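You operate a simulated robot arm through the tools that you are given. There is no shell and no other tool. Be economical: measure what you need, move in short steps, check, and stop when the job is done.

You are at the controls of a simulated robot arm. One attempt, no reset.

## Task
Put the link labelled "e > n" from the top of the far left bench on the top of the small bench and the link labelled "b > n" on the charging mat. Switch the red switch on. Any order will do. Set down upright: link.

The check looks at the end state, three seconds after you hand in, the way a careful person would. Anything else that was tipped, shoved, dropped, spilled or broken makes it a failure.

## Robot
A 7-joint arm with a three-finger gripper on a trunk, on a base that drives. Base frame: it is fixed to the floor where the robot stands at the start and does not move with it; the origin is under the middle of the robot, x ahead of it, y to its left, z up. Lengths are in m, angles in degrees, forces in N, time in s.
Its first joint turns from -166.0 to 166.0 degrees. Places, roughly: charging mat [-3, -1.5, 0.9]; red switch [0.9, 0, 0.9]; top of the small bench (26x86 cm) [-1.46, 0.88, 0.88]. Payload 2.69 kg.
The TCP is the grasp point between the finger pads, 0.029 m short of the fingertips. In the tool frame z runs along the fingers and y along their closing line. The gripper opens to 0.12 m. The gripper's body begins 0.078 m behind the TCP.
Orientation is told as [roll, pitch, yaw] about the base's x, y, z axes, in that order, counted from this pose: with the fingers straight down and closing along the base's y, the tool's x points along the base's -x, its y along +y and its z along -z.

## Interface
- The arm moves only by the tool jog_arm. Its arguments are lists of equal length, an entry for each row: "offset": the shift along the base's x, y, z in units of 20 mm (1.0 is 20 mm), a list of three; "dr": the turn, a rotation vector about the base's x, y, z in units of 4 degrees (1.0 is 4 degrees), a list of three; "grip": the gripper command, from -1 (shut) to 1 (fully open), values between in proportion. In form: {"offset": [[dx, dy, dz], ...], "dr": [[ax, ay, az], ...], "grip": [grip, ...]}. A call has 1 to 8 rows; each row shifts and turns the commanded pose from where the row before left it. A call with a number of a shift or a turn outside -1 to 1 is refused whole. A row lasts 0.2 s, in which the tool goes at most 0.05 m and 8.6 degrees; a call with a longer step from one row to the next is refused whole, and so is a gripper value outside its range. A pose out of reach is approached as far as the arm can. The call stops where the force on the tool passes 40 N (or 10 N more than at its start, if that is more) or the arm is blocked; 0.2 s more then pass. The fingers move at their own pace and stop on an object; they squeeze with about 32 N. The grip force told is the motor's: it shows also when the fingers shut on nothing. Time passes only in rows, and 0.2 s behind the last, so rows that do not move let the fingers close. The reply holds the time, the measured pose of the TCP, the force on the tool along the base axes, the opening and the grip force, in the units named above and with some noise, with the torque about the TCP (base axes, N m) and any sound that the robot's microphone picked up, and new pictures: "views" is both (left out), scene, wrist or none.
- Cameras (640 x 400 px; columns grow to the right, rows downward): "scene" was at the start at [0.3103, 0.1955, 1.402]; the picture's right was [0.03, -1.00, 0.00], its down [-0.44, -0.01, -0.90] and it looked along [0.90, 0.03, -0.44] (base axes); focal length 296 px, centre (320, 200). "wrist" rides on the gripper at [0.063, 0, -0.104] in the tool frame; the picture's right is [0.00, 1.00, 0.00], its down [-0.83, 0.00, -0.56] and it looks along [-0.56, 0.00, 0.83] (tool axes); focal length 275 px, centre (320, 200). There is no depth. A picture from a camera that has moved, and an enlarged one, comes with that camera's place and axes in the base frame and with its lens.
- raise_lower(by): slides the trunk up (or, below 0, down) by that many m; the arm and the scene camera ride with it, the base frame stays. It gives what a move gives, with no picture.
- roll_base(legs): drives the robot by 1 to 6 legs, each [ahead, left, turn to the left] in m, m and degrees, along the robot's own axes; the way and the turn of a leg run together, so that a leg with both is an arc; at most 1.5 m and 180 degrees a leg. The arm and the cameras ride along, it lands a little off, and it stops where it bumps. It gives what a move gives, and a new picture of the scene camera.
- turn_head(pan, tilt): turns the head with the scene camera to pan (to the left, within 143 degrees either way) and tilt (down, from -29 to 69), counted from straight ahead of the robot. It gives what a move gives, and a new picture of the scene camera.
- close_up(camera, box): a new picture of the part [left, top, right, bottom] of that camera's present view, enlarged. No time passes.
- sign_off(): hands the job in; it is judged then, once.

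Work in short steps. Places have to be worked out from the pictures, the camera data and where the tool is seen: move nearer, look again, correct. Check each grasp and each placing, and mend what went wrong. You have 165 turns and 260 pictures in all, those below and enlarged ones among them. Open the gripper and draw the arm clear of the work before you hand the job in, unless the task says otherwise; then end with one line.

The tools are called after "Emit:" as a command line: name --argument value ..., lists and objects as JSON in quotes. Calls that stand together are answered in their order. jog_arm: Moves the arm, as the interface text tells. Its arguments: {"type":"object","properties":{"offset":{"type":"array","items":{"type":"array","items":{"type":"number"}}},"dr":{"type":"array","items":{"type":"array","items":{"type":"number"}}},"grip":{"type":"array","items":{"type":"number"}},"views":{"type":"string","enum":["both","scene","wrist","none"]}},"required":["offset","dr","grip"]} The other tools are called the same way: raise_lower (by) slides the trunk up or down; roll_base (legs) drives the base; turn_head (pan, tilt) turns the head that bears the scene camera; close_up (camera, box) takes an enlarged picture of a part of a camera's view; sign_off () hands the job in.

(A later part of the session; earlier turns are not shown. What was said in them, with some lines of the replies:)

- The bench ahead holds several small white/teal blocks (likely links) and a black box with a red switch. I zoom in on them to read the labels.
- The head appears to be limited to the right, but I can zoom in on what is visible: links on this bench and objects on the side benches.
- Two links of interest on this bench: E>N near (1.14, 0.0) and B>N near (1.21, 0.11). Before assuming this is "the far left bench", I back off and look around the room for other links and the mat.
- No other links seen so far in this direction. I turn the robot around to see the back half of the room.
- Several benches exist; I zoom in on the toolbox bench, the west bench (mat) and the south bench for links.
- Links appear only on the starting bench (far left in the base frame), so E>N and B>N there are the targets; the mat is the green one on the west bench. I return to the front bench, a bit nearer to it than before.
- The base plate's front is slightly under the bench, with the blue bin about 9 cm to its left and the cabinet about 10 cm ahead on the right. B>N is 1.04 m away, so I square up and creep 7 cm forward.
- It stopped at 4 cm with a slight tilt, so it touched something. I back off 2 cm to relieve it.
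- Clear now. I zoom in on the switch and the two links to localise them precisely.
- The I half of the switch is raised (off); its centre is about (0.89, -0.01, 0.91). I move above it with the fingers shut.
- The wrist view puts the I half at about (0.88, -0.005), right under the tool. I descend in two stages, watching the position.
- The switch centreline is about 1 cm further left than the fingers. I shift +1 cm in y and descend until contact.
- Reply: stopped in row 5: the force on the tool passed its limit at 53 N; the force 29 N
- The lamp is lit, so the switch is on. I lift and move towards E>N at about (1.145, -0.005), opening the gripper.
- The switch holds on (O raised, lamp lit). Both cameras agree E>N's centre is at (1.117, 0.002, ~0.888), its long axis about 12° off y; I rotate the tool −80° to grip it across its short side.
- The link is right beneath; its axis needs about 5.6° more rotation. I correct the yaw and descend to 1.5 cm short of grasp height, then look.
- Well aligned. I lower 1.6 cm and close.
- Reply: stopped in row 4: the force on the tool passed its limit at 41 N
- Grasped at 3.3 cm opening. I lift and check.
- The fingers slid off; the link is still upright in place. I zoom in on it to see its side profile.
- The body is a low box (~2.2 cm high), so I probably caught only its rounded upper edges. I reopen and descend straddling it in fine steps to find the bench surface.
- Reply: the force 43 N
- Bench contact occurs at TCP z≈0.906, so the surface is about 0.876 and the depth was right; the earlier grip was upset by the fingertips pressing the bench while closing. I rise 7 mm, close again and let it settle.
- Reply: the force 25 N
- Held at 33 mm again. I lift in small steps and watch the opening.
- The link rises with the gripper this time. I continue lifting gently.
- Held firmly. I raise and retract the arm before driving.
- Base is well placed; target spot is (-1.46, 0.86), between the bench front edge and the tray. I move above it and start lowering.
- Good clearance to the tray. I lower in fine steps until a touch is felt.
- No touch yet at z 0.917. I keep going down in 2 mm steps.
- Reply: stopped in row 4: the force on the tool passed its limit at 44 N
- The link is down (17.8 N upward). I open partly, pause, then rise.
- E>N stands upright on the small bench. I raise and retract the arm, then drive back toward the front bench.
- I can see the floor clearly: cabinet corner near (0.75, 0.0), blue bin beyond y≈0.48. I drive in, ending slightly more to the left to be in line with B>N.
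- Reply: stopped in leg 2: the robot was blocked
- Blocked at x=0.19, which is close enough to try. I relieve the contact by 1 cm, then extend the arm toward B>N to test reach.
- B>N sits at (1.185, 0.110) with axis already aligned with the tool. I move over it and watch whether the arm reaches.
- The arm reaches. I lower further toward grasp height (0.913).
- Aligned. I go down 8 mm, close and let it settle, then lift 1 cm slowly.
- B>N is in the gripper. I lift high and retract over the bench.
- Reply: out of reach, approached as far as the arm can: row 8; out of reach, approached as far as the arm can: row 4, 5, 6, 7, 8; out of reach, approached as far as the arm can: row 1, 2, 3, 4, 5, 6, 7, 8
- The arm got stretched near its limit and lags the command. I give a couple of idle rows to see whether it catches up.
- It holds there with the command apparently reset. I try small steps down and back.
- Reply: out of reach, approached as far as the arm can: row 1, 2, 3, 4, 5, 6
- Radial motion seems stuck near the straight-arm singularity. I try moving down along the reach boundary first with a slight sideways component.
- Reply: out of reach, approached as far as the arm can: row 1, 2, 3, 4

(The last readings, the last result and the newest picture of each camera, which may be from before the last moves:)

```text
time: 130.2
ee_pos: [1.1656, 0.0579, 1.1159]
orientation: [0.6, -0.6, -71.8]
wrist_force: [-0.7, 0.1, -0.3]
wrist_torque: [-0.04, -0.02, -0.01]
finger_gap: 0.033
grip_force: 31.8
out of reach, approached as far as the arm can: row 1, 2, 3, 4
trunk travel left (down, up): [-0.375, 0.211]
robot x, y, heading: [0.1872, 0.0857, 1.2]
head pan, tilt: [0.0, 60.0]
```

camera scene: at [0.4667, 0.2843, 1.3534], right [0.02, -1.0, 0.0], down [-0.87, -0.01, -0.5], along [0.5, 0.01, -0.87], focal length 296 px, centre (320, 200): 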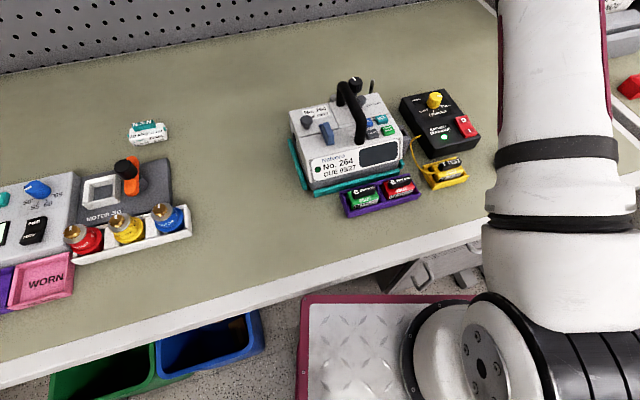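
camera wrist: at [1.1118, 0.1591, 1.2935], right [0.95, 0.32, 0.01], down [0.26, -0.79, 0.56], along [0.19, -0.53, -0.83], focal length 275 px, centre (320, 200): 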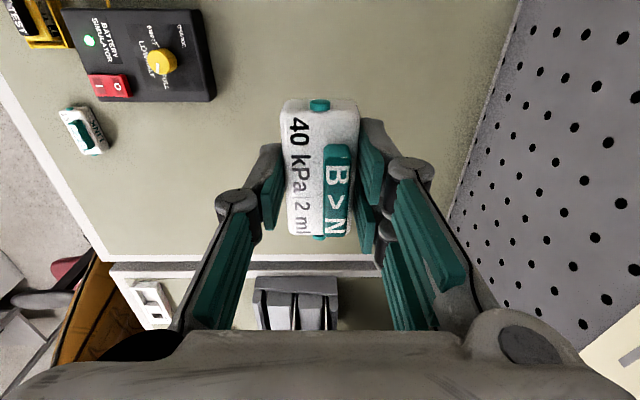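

Tangential motion works. I try a bigger inward-diagonal step combined with a tool tilt to unbend the elbow.

Emit:
jog_arm --offset '[[-1, 0, -1], [-1, 0, -1]]' --dr '[[0, 0, 0], [0, 0, 0]]' --grip '[-1, -1]' --views "none"

Emit:
jog_arm --offset '[[-0.5, 0, 0], [-0.5, 0, 0]]' --dr '[[0, 1, 0], [0, 1, 0]]' --grip '[-1, -1]' --views "none"

```text
time: 130.8
ee_pos: [1.1726, 0.057, 1.0943]
orientation: [0.5, -0.5, -71.8]
wrist_force: [0.3, 0.5, 0.0]
wrist_torque: [-0.02, 0.0, -0.01]
finger_gap: 0.0333
grip_force: 32.2
out of reach, approached as far as the arm can: row 1, 2
trunk travel left (down, up): [-0.375, 0.211]
robot x, y, heading: [0.184, 0.0855, 1.0]
head pan, tilt: [0.0, 60.0]
```

```text
time: 131.4
ee_pos: [1.144, 0.0572, 1.0935]
orientation: [-7.1, 1.9, -71.9]
wrist_force: [-0.1, -0.7, -0.7]
wrist_torque: [0.0, -0.02, -0.01]
finger_gap: 0.0333
grip_force: 32.1
out of reach, approached as far as the arm can: row 1, 2
trunk travel left (down, up): [-0.375, 0.211]
robot x, y, heading: [0.1861, 0.0863, 1.0]
head pan, tilt: [0.0, 60.0]
```

Rather than fight it over the bench, I raise the trunk for clearance and back the base away, then free the arm in open space.

Emit:
raise_lower --by 0.15

Emit:
roll_base --legs '[[-0.6, 0, 0]]'

```text
time: 133.2
ee_pos: [1.0253, 0.0558, 1.2418]
orientation: [-7.0, 1.9, -71.9]
wrist_force: [0.1, -0.7, 0.0]
wrist_torque: [0.0, 0.04, 0.0]
finger_gap: 0.0335
grip_force: 32.1
trunk travel left (down, up): [-0.525, 0.061]
robot x, y, heading: [0.1851, 0.0897, 1.0]
head pan, tilt: [0.0, 60.0]
```

```text
time: 136.6
ee_pos: [0.4299, 0.0393, 1.2422]
orientation: [-7.0, 1.9, -72.4]
wrist_force: [0.2, -0.1, -0.6]
wrist_torque: [0.0, -0.02, 0.0]
finger_gap: 0.0334
grip_force: 31.9
trunk travel left (down, up): [-0.525, 0.061]
robot x, y, heading: [-0.4131, 0.0812, 0.4]
head pan, tilt: [0.0, 60.0]
camera scene: at [-0.2474, 0.2735, 1.5042], right [0.01, -1.0, 0.0], down [-0.87, -0.01, -0.5], along [0.5, 0.0, -0.87], focal length 296 px, centre (320, 200)
```

scene: 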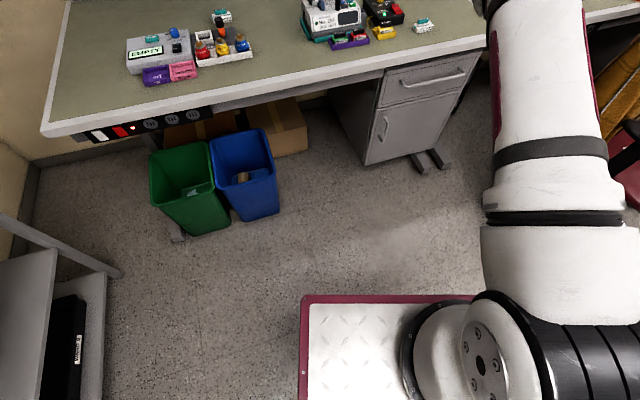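

Clear of the bench. Now I undo the tilt and retract the arm.

Emit:
jog_arm --offset '[[-1, 0, 0], [-1, 0, 0], [-1, 0, 0], [-1, 0, 0]]' --dr '[[0, -1, 0], [0, -1, 0], [0, 0, 0], [0, 0, 0]]' --grip '[-1, -1, -1, -1]' --views "wrist"

```text
time: 137.6
ee_pos: [0.349, 0.0387, 1.2428]
orientation: [0.5, -0.5, -72.4]
wrist_force: [-1.1, -0.2, -1.6]
wrist_torque: [-0.01, -0.02, -0.03]
finger_gap: 0.0333
grip_force: 32.2
trunk travel left (down, up): [-0.525, 0.061]
robot x, y, heading: [-0.4105, 0.0787, 0.4]
head pan, tilt: [0.0, 60.0]
camera wrist: at [0.3279, 0.1, 1.346], right [0.95, 0.31, 0.01], down [0.25, -0.79, 0.56], along [0.18, -0.53, -0.83], focal length 275 px, centre (320, 200)
```

wrist: 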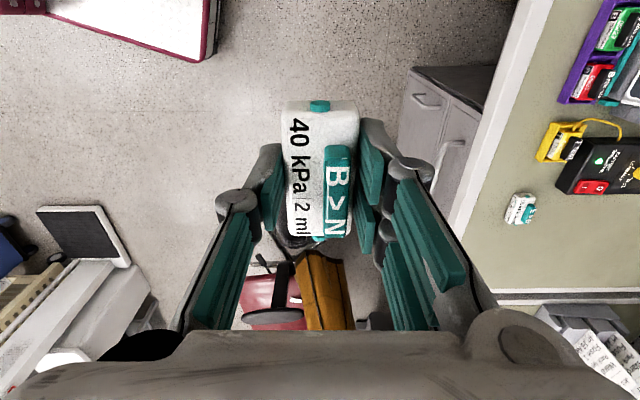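

Arm is free again with B>N held. I retract it more, then drive back and turn toward the west bench.

Emit:
jog_arm --offset '[[-1, 0, 0], [-1, 0, 0], [-1, 0.3, 0], [-1, 0.3, 0], [-1, 0.3, 0], [-1, 0.3, 0], [-0.5, 0, 0]]' --dr '[[0, 0, 0], [0, 0, 0], [0, 0, 0], [0, 0, 0], [0, 0, 0], [0, 0, 0], [0, 0, 0]]' --grip '[-1, -1, -1, -1, -1, -1, -1]' --views "none"

Emit:
roll_base --legs '[[-1.1, -0.25, 0], [0, 0, -153.4]]'

Emit:
turn_head --pan 0 --tilt 35

```text
time: 139.2
ee_pos: [0.2177, 0.0637, 1.2407]
orientation: [0.6, -0.5, -72.3]
wrist_force: [-0.5, 0.4, -1.0]
wrist_torque: [0.02, 0.02, -0.04]
finger_gap: 0.0332
grip_force: 31.7
trunk travel left (down, up): [-0.525, 0.061]
robot x, y, heading: [-0.414, 0.0782, 0.1]
head pan, tilt: [0.0, 60.0]
```

```text
time: 151.3
ee_pos: [-2.0985, -0.4004, 1.2426]
orientation: [0.6, -0.4, 130.6]
wrist_force: [-0.6, 0.6, -1.0]
wrist_torque: [0.02, -0.02, 0.02]
finger_gap: 0.0332
grip_force: 32.2
trunk travel left (down, up): [-0.525, 0.061]
robot x, y, heading: [-1.5116, -0.1706, -156.9]
head pan, tilt: [0.0, 60.0]
camera scene: at [-1.5906, -0.4083, 1.5042], right [-0.4, 0.92, 0.0], down [0.79, 0.34, -0.5], along [-0.46, -0.2, -0.87], focal length 296 px, centre (320, 200)
```

scene: 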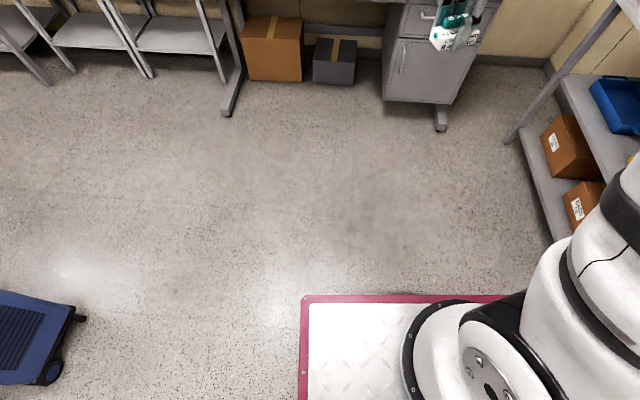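

```text
time: 152.2
ee_pos: [-2.0988, -0.402, 1.2427]
orientation: [0.7, -0.5, 130.6]
wrist_force: [0.1, -0.4, 0.0]
wrist_torque: [0.03, -0.01, 0.02]
finger_gap: 0.0332
grip_force: 31.9
trunk travel left (down, up): [-0.525, 0.061]
robot x, y, heading: [-1.5132, -0.1659, -156.7]
head pan, tilt: [0.0, 35.0]
camera scene: at [-1.6102, -0.4168, 1.5385], right [-0.4, 0.92, 0.0], down [0.53, 0.23, -0.82], along [-0.75, -0.33, -0.57], focal length 296 px, centre (320, 200)
```

scene: 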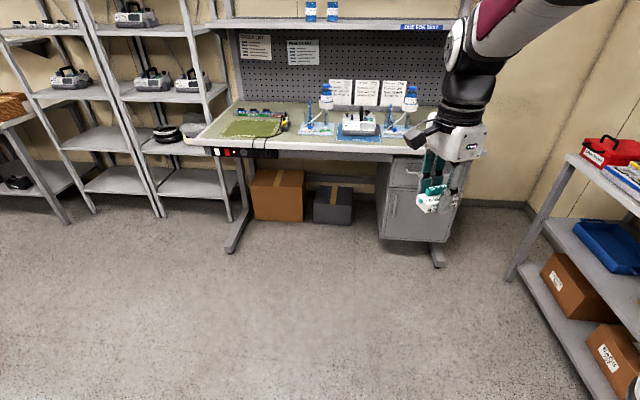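

Mat is at (-3.0, -1.5) and the bench normal points to heading ≈ -165°. I turn a little and approach diagonally, stopping short first.

Emit:
roll_base --legs '[[0, 0, -8.0], [0.4, 0.7, 0]]'

```text
time: 157.2
ee_pos: [-2.3155, -1.1261, 1.2419]
orientation: [0.6, -0.5, 122.9]
wrist_force: [-0.2, 0.3, -1.2]
wrist_torque: [0.02, -0.01, -0.02]
finger_gap: 0.0333
grip_force: 31.7
trunk travel left (down, up): [-0.525, 0.061]
robot x, y, heading: [-1.7038, -0.9784, -164.5]
head pan, tilt: [0.0, 35.0]
camera scene: at [-1.8339, -1.2073, 1.5385], right [-0.27, 0.96, 0.0], down [0.55, 0.16, -0.82], along [-0.79, -0.22, -0.57], focal length 296 px, centre (320, 200)
```

scene: 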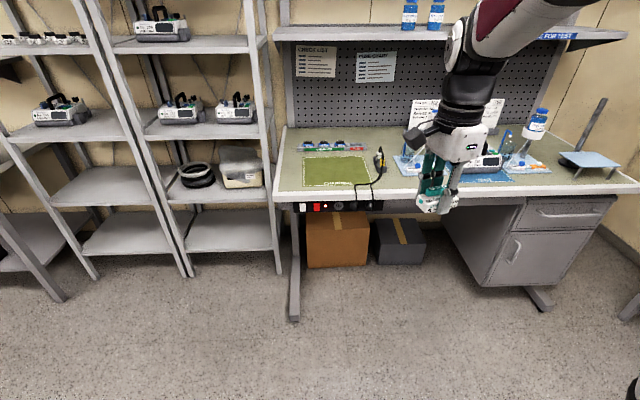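

The mat is straight ahead. I complete the approach.

Emit:
roll_base --legs '[[0.49, 0.15, 0]]'

Emit:
turn_head --pan 0 --tilt 60

```text
time: 160.2
ee_pos: [-2.7403, -1.4046, 1.2416]
orientation: [0.6, -0.5, 123.0]
wrist_force: [-0.2, -0.9, -0.1]
wrist_torque: [0.0, 0.01, -0.02]
finger_gap: 0.0334
grip_force: 32.1
trunk travel left (down, up): [-0.525, 0.061]
robot x, y, heading: [-2.1272, -1.2539, -164.1]
head pan, tilt: [0.0, 35.0]
camera scene: at [-2.2578, -1.4838, 1.5386], right [-0.27, 0.96, 0.0], down [0.55, 0.16, -0.82], along [-0.79, -0.22, -0.57], focal length 296 px, centre (320, 200)
```

scene: 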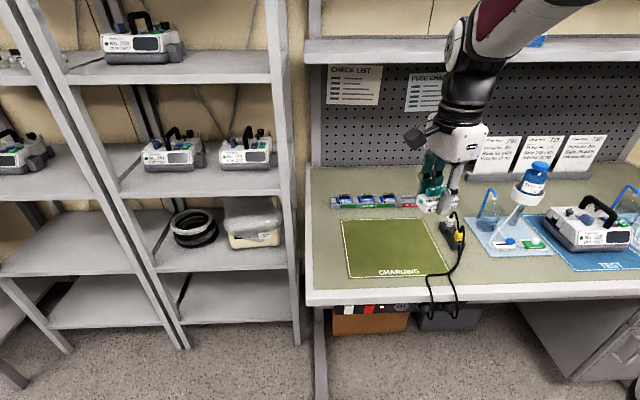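

```text
time: 161.1
ee_pos: [-2.7398, -1.4051, 1.243]
orientation: [0.6, -0.6, 123.1]
wrist_force: [0.4, 0.3, -1.3]
wrist_torque: [-0.02, 0.04, 0.02]
finger_gap: 0.0334
grip_force: 32.3
trunk travel left (down, up): [-0.525, 0.061]
robot x, y, heading: [-2.1259, -1.2523, -164.2]
head pan, tilt: [0.0, 60.0]
camera scene: at [-2.2374, -1.478, 1.5043], right [-0.27, 0.96, 0.0], down [0.83, 0.24, -0.5], along [-0.48, -0.14, -0.87], focal length 296 px, centre (320, 200)
```

scene: 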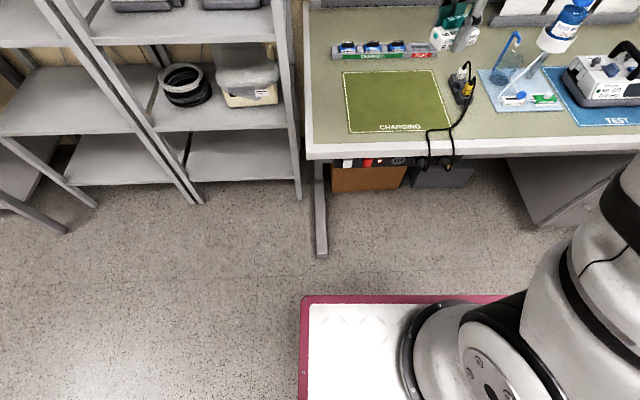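

Mat centre is about (-2.98, -1.46). I lower the trunk back by 0.15 (which also brings the tool a bit forward) and then move over the mat.

Emit:
raise_lower --by -0.15

```text
time: 162.9
ee_pos: [-2.7392, -1.404, 1.0922]
orientation: [0.6, -0.5, 123.0]
wrist_force: [0.1, 0.2, -0.6]
wrist_torque: [-0.01, -0.02, -0.01]
finger_gap: 0.0331
grip_force: 31.4
trunk travel left (down, up): [-0.375, 0.211]
robot x, y, heading: [-2.1287, -1.2514, -164.4]
head pan, tilt: [0.0, 60.0]
```

Emit:
jog_arm --offset '[[-1, -0.23, 0], [-1, -0.23, 0], [-1, -0.23, 0], [-1, -0.23, 0], [-1, -0.23, 0], [-1, -0.23, 0], [-1, -0.23, 0], [-1, -0.23, 0]]' --dr '[[0, 0, 0], [0, 0, 0], [0, 0, 0], [0, 0, 0], [0, 0, 0], [0, 0, 0], [0, 0, 0], [0, 0, 0]]' --grip '[-1, -1, -1, -1, -1, -1, -1, -1]' --views "none"

Emit:
jog_arm --offset '[[-1, -0.23, 0], [-1, -0.23, 0], [-1, -0.23, -1], [-1, -0.23, -1], [0, 0, -1], [0, 0, -1], [0, 0, -1], [0, 0, -1]]' --dr '[[0, 0, 0], [0, 0, 0], [0, 0, 0], [0, 0, 0], [0, 0, 0], [0, 0, 0], [0, 0, 0], [0, 0, 0]]' --grip '[-1, -1, -1, -1, -1, -1, -1, -1]' --views "both"

```text
time: 164.7
ee_pos: [-2.9009, -1.4395, 1.0912]
orientation: [0.7, -0.6, 123.1]
wrist_force: [-0.3, -0.9, -0.7]
wrist_torque: [0.01, 0.03, 0.01]
finger_gap: 0.0333
grip_force: 32.5
trunk travel left (down, up): [-0.375, 0.211]
robot x, y, heading: [-2.1297, -1.2526, -164.3]
head pan, tilt: [0.0, 60.0]
```

```text
time: 166.5
ee_pos: [-2.9811, -1.4589, 0.972]
orientation: [0.7, -0.4, 123.1]
wrist_force: [-0.2, -0.3, -0.9]
wrist_torque: [0.0, 0.01, 0.01]
finger_gap: 0.0333
grip_force: 32.2
trunk travel left (down, up): [-0.375, 0.211]
robot x, y, heading: [-2.1286, -1.25, -164.3]
head pan, tilt: [0.0, 60.0]
camera scene: at [-2.3524, -1.5107, 1.3535], right [-0.27, 0.96, 0.0], down [0.83, 0.24, -0.5], along [-0.48, -0.14, -0.87], focal length 296 px, centre (320, 200)
camera wrist: at [-2.9446, -1.5119, 1.0751], right [-0.84, -0.55, 0.01], down [-0.45, 0.69, 0.56], along [-0.32, 0.47, -0.83], focal length 275 px, centre (320, 200)
```

scene: 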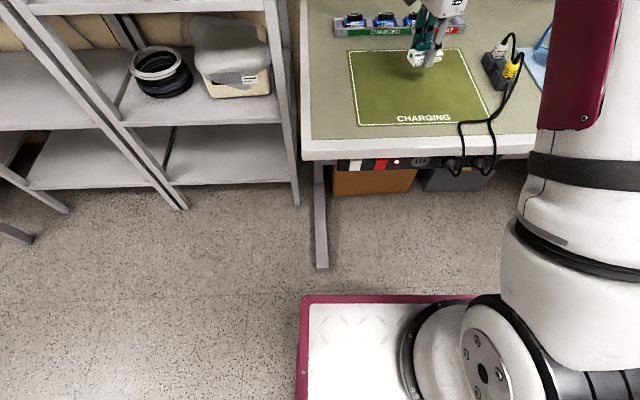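
wrist: 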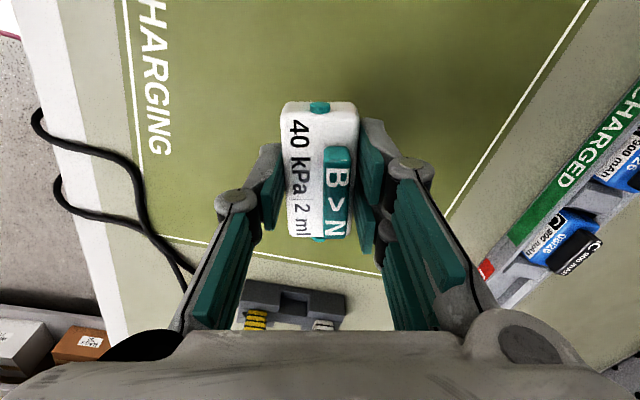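

The point under the link is (320,123) in the wrist view: well within the mat. I lower gently.

Emit:
jog_arm --offset '[[0, 0, -0.8], [0, 0, -0.8], [0, 0, -0.4], [0, 0, -0.2], [0, 0, -0.2], [0, 0, -0.1], [0, 0, -0.1], [0, 0, 0]]' --dr '[[0, 0, 0], [0, 0, 0], [0, 0, 0], [0, 0, 0], [0, 0, 0], [0, 0, 0], [0, 0, 0], [0, 0, 0]]' --grip '[-1, -1, -1, -1, -1, -1, -1, -1]' --views "wrist"

```text
time: 168.3
ee_pos: [-2.9808, -1.4603, 0.9221]
orientation: [0.6, -0.5, 123.1]
wrist_force: [0.3, -0.7, -0.6]
wrist_torque: [0.03, 0.04, -0.01]
finger_gap: 0.033
grip_force: 32.1
trunk travel left (down, up): [-0.375, 0.211]
robot x, y, heading: [-2.1329, -1.2539, -164.5]
head pan, tilt: [0.0, 60.0]
camera wrist: at [-2.945, -1.5127, 1.025], right [-0.84, -0.55, 0.01], down [-0.45, 0.69, 0.56], along [-0.32, 0.47, -0.83], focal length 275 px, centre (320, 200)
```

wrist: 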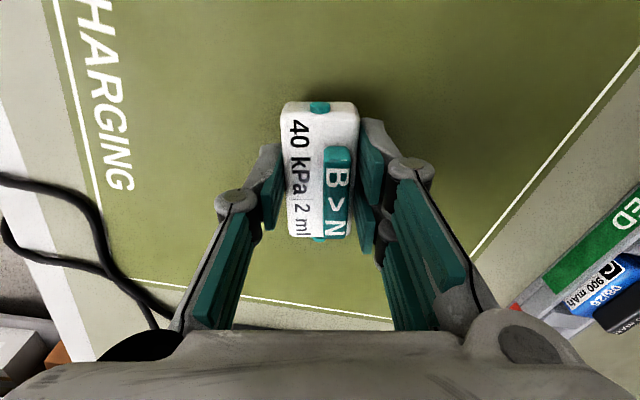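

Still free at 0.922. I continue in 2 mm steps to touch.

Emit:
jog_arm --offset '[[0, 0, -0.1], [0, 0, -0.1], [0, 0, -0.1], [0, 0, -0.1], [0, 0, 0]]' --dr '[[0, 0, 0], [0, 0, 0], [0, 0, 0], [0, 0, 0], [0, 0, 0]]' --grip '[-1, -1, -1, -1, -1]' --views "none"

```text
time: 169.5
ee_pos: [-2.9793, -1.459, 0.9115]
orientation: [0.6, -0.5, 123.1]
wrist_force: [-0.3, 0.7, -0.4]
wrist_torque: [0.02, -0.01, -0.02]
finger_gap: 0.0333
grip_force: 31.9
trunk travel left (down, up): [-0.375, 0.211]
robot x, y, heading: [-2.1272, -1.2509, -164.1]
head pan, tilt: [0.0, 60.0]
```

Emit:
jog_arm --offset '[[0, 0, -0.1], [0, 0, -0.1], [0, 0, -0.1], [0, 0, 0]]' --dr '[[0, 0, 0], [0, 0, 0], [0, 0, 0], [0, 0, 0]]' --grip '[-1, -1, -1, -1]' --views "none"

```text
time: 170.5
ee_pos: [-2.9793, -1.4582, 0.9084]
orientation: [0.8, -0.7, 123.0]
wrist_force: [4.5, 1.2, 32.5]
wrist_torque: [0.39, -0.73, -0.01]
finger_gap: 0.0332
grip_force: 32.0
trunk travel left (down, up): [-0.375, 0.211]
robot x, y, heading: [-2.1294, -1.2517, -164.4]
head pan, tilt: [0.0, 60.0]
```

Contact at 32 N. I release partly, pause, and rise.

Emit:
jog_arm --offset '[[0, 0, 0.1], [0, 0, 0], [0, 0, 0], [0, 0, 0.5], [0, 0, 1], [0, 0, 1], [0, 0, 1], [0, 0, 1]]' --dr '[[0, 0, 0], [0, 0, 0], [0, 0, 0], [0, 0, 0], [0, 0, 0], [0, 0, 0], [0, 0, 0], [0, 0, 0]]' --grip '[-1, 0.1, 0.1, 0.1, 0.1, 0.1, 0.1, 0.1]' --views "wrist"

Emit:
jog_arm --offset '[[0, 0, 1], [0, 0, 1], [0, 0, 1], [0.5, 0.12, 1], [1, 0.23, 0], [1, 0.23, 0], [1, 0.23, 0], [1, 0.23, 0]]' --dr '[[0, 0, 0], [0, 0, 0], [0, 0, 0], [0, 0, 0], [0, 0, 0], [0, 0, 0], [0, 0, 0], [0, 0, 0]]' --grip '[0.1, 0.1, 0.1, 0.1, 0.1, 0.1, 0.1, 0.1]' --views "none"

Emit:
jog_arm --offset '[[1, 0.23, 0], [1, 0.23, 0], [1, 0.23, 0], [1, 0.23, 0], [1, 0.23, 0], [1, 0.23, 0], [1, 0.23, 0], [1, 0.23, 0]]' --dr '[[0, 0, 0], [0, 0, 0], [0, 0, 0], [0, 0, 0], [0, 0, 0], [0, 0, 0], [0, 0, 0], [0, 0, 0]]' --grip '[0.5, 0.5, 0.5, 0.5, 0.5, 0.5, 0.5, 0.5]' --views "scene"

Emit:
close_up --camera "scene" --box '[330, 20, 530, 145]'

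```text
time: 172.3
ee_pos: [-2.9807, -1.457, 0.9975]
orientation: [0.6, -0.5, 123.2]
wrist_force: [-0.6, 0.7, 0.2]
wrist_torque: [-0.01, -0.01, 0.02]
finger_gap: 0.0661
grip_force: 0.1
trunk travel left (down, up): [-0.375, 0.211]
robot x, y, heading: [-2.1305, -1.2495, -164.2]
head pan, tilt: [0.0, 60.0]
camera wrist: at [-2.9451, -1.5113, 1.1013], right [-0.84, -0.55, 0.01], down [-0.45, 0.69, 0.56], along [-0.32, 0.47, -0.83], focal length 275 px, centre (320, 200)
```

wrist: 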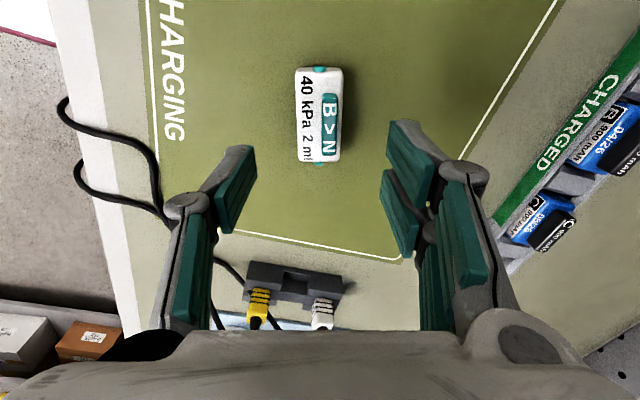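

```text
time: 174.1
ee_pos: [-2.8912, -1.439, 1.0791]
orientation: [0.6, -0.5, 123.2]
wrist_force: [0.2, 0.1, 1.1]
wrist_torque: [0.04, 0.0, -0.01]
finger_gap: 0.0662
grip_force: 0.0
trunk travel left (down, up): [-0.375, 0.211]
robot x, y, heading: [-2.1264, -1.2528, -164.2]
head pan, tilt: [0.0, 60.0]
```

```text
time: 175.9
ee_pos: [-2.7294, -1.4019, 1.0771]
orientation: [0.6, -0.5, 123.1]
wrist_force: [-0.4, -0.2, -0.4]
wrist_torque: [0.0, -0.02, -0.01]
finger_gap: 0.0903
grip_force: 0.0
trunk travel left (down, up): [-0.375, 0.211]
robot x, y, heading: [-2.1313, -1.2499, -164.2]
head pan, tilt: [0.0, 60.0]
camera scene: at [-2.3527, -1.5108, 1.3534], right [-0.27, 0.96, 0.0], down [0.83, 0.24, -0.5], along [-0.48, -0.14, -0.87], focal length 296 px, centre (320, 200)
```

scene: 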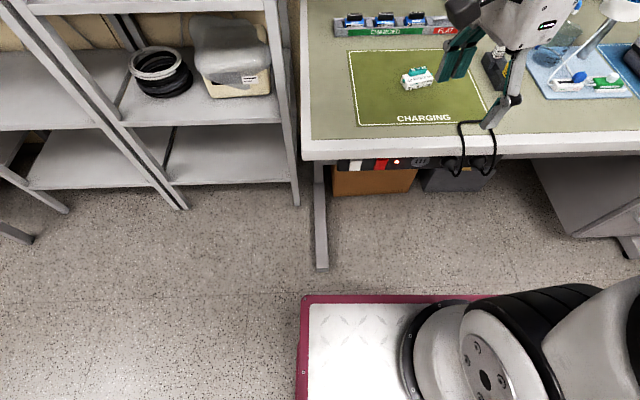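

```text
3.20 times, centred on (430, 82) of scene
camera zoom: at [-2.3527, -1.5108, 1.3534], right [-0.27, 0.96, 0.0], down [0.83, 0.24, -0.5], along [-0.48, -0.14, -0.87], focal length 947 px, centre (-32, 576)
```

zoom: 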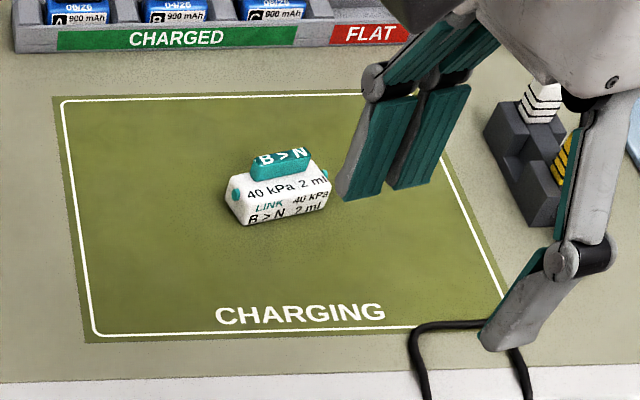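

B>N stands upright on the charging mat, E>N is on the small bench, and the switch is on. I raise the arm clear before handing in.

Emit:
jog_arm --offset '[[0.2, 0, 1], [0.2, 0, 1], [0.2, 0, 1], [0.2, 0, 1], [0.2, 0, 1], [0, 0, 1]]' --dr '[[0, 0, 0], [0, 0, 0], [0, 0, 0], [0, 0, 0], [0, 0, 0], [0, 0, 0]]' --grip '[1, 1, 1, 1, 1, 1]' --views "scene"

```text
time: 177.3
ee_pos: [-2.7117, -1.4024, 1.1985]
orientation: [0.6, -0.6, 123.1]
wrist_force: [-0.1, 0.6, -0.7]
wrist_torque: [-0.01, -0.01, 0.01]
finger_gap: 0.1202
grip_force: 0.0
trunk travel left (down, up): [-0.375, 0.211]
robot x, y, heading: [-2.1282, -1.2499, -164.4]
head pan, tilt: [0.0, 60.0]
camera scene: at [-2.3526, -1.5107, 1.3534], right [-0.27, 0.96, 0.0], down [0.83, 0.24, -0.5], along [-0.48, -0.14, -0.87], focal length 296 px, centre (320, 200)
```

scene: 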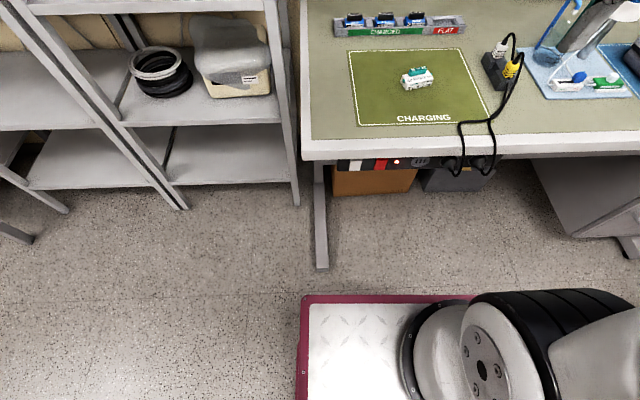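

Everything is in place and the arm is clear with the gripper open; I hand in.

Emit:
sign_off

```text
The job is handed in.
```

The E > N link is upright on the small bench, the B > N link is upright on the charging mat, and the red switch is on with its lamp lit; I took the starting bench as the "far left bench", the only one where I saw links, and the base touched something under it twice while driving in, with nothing seen to move.
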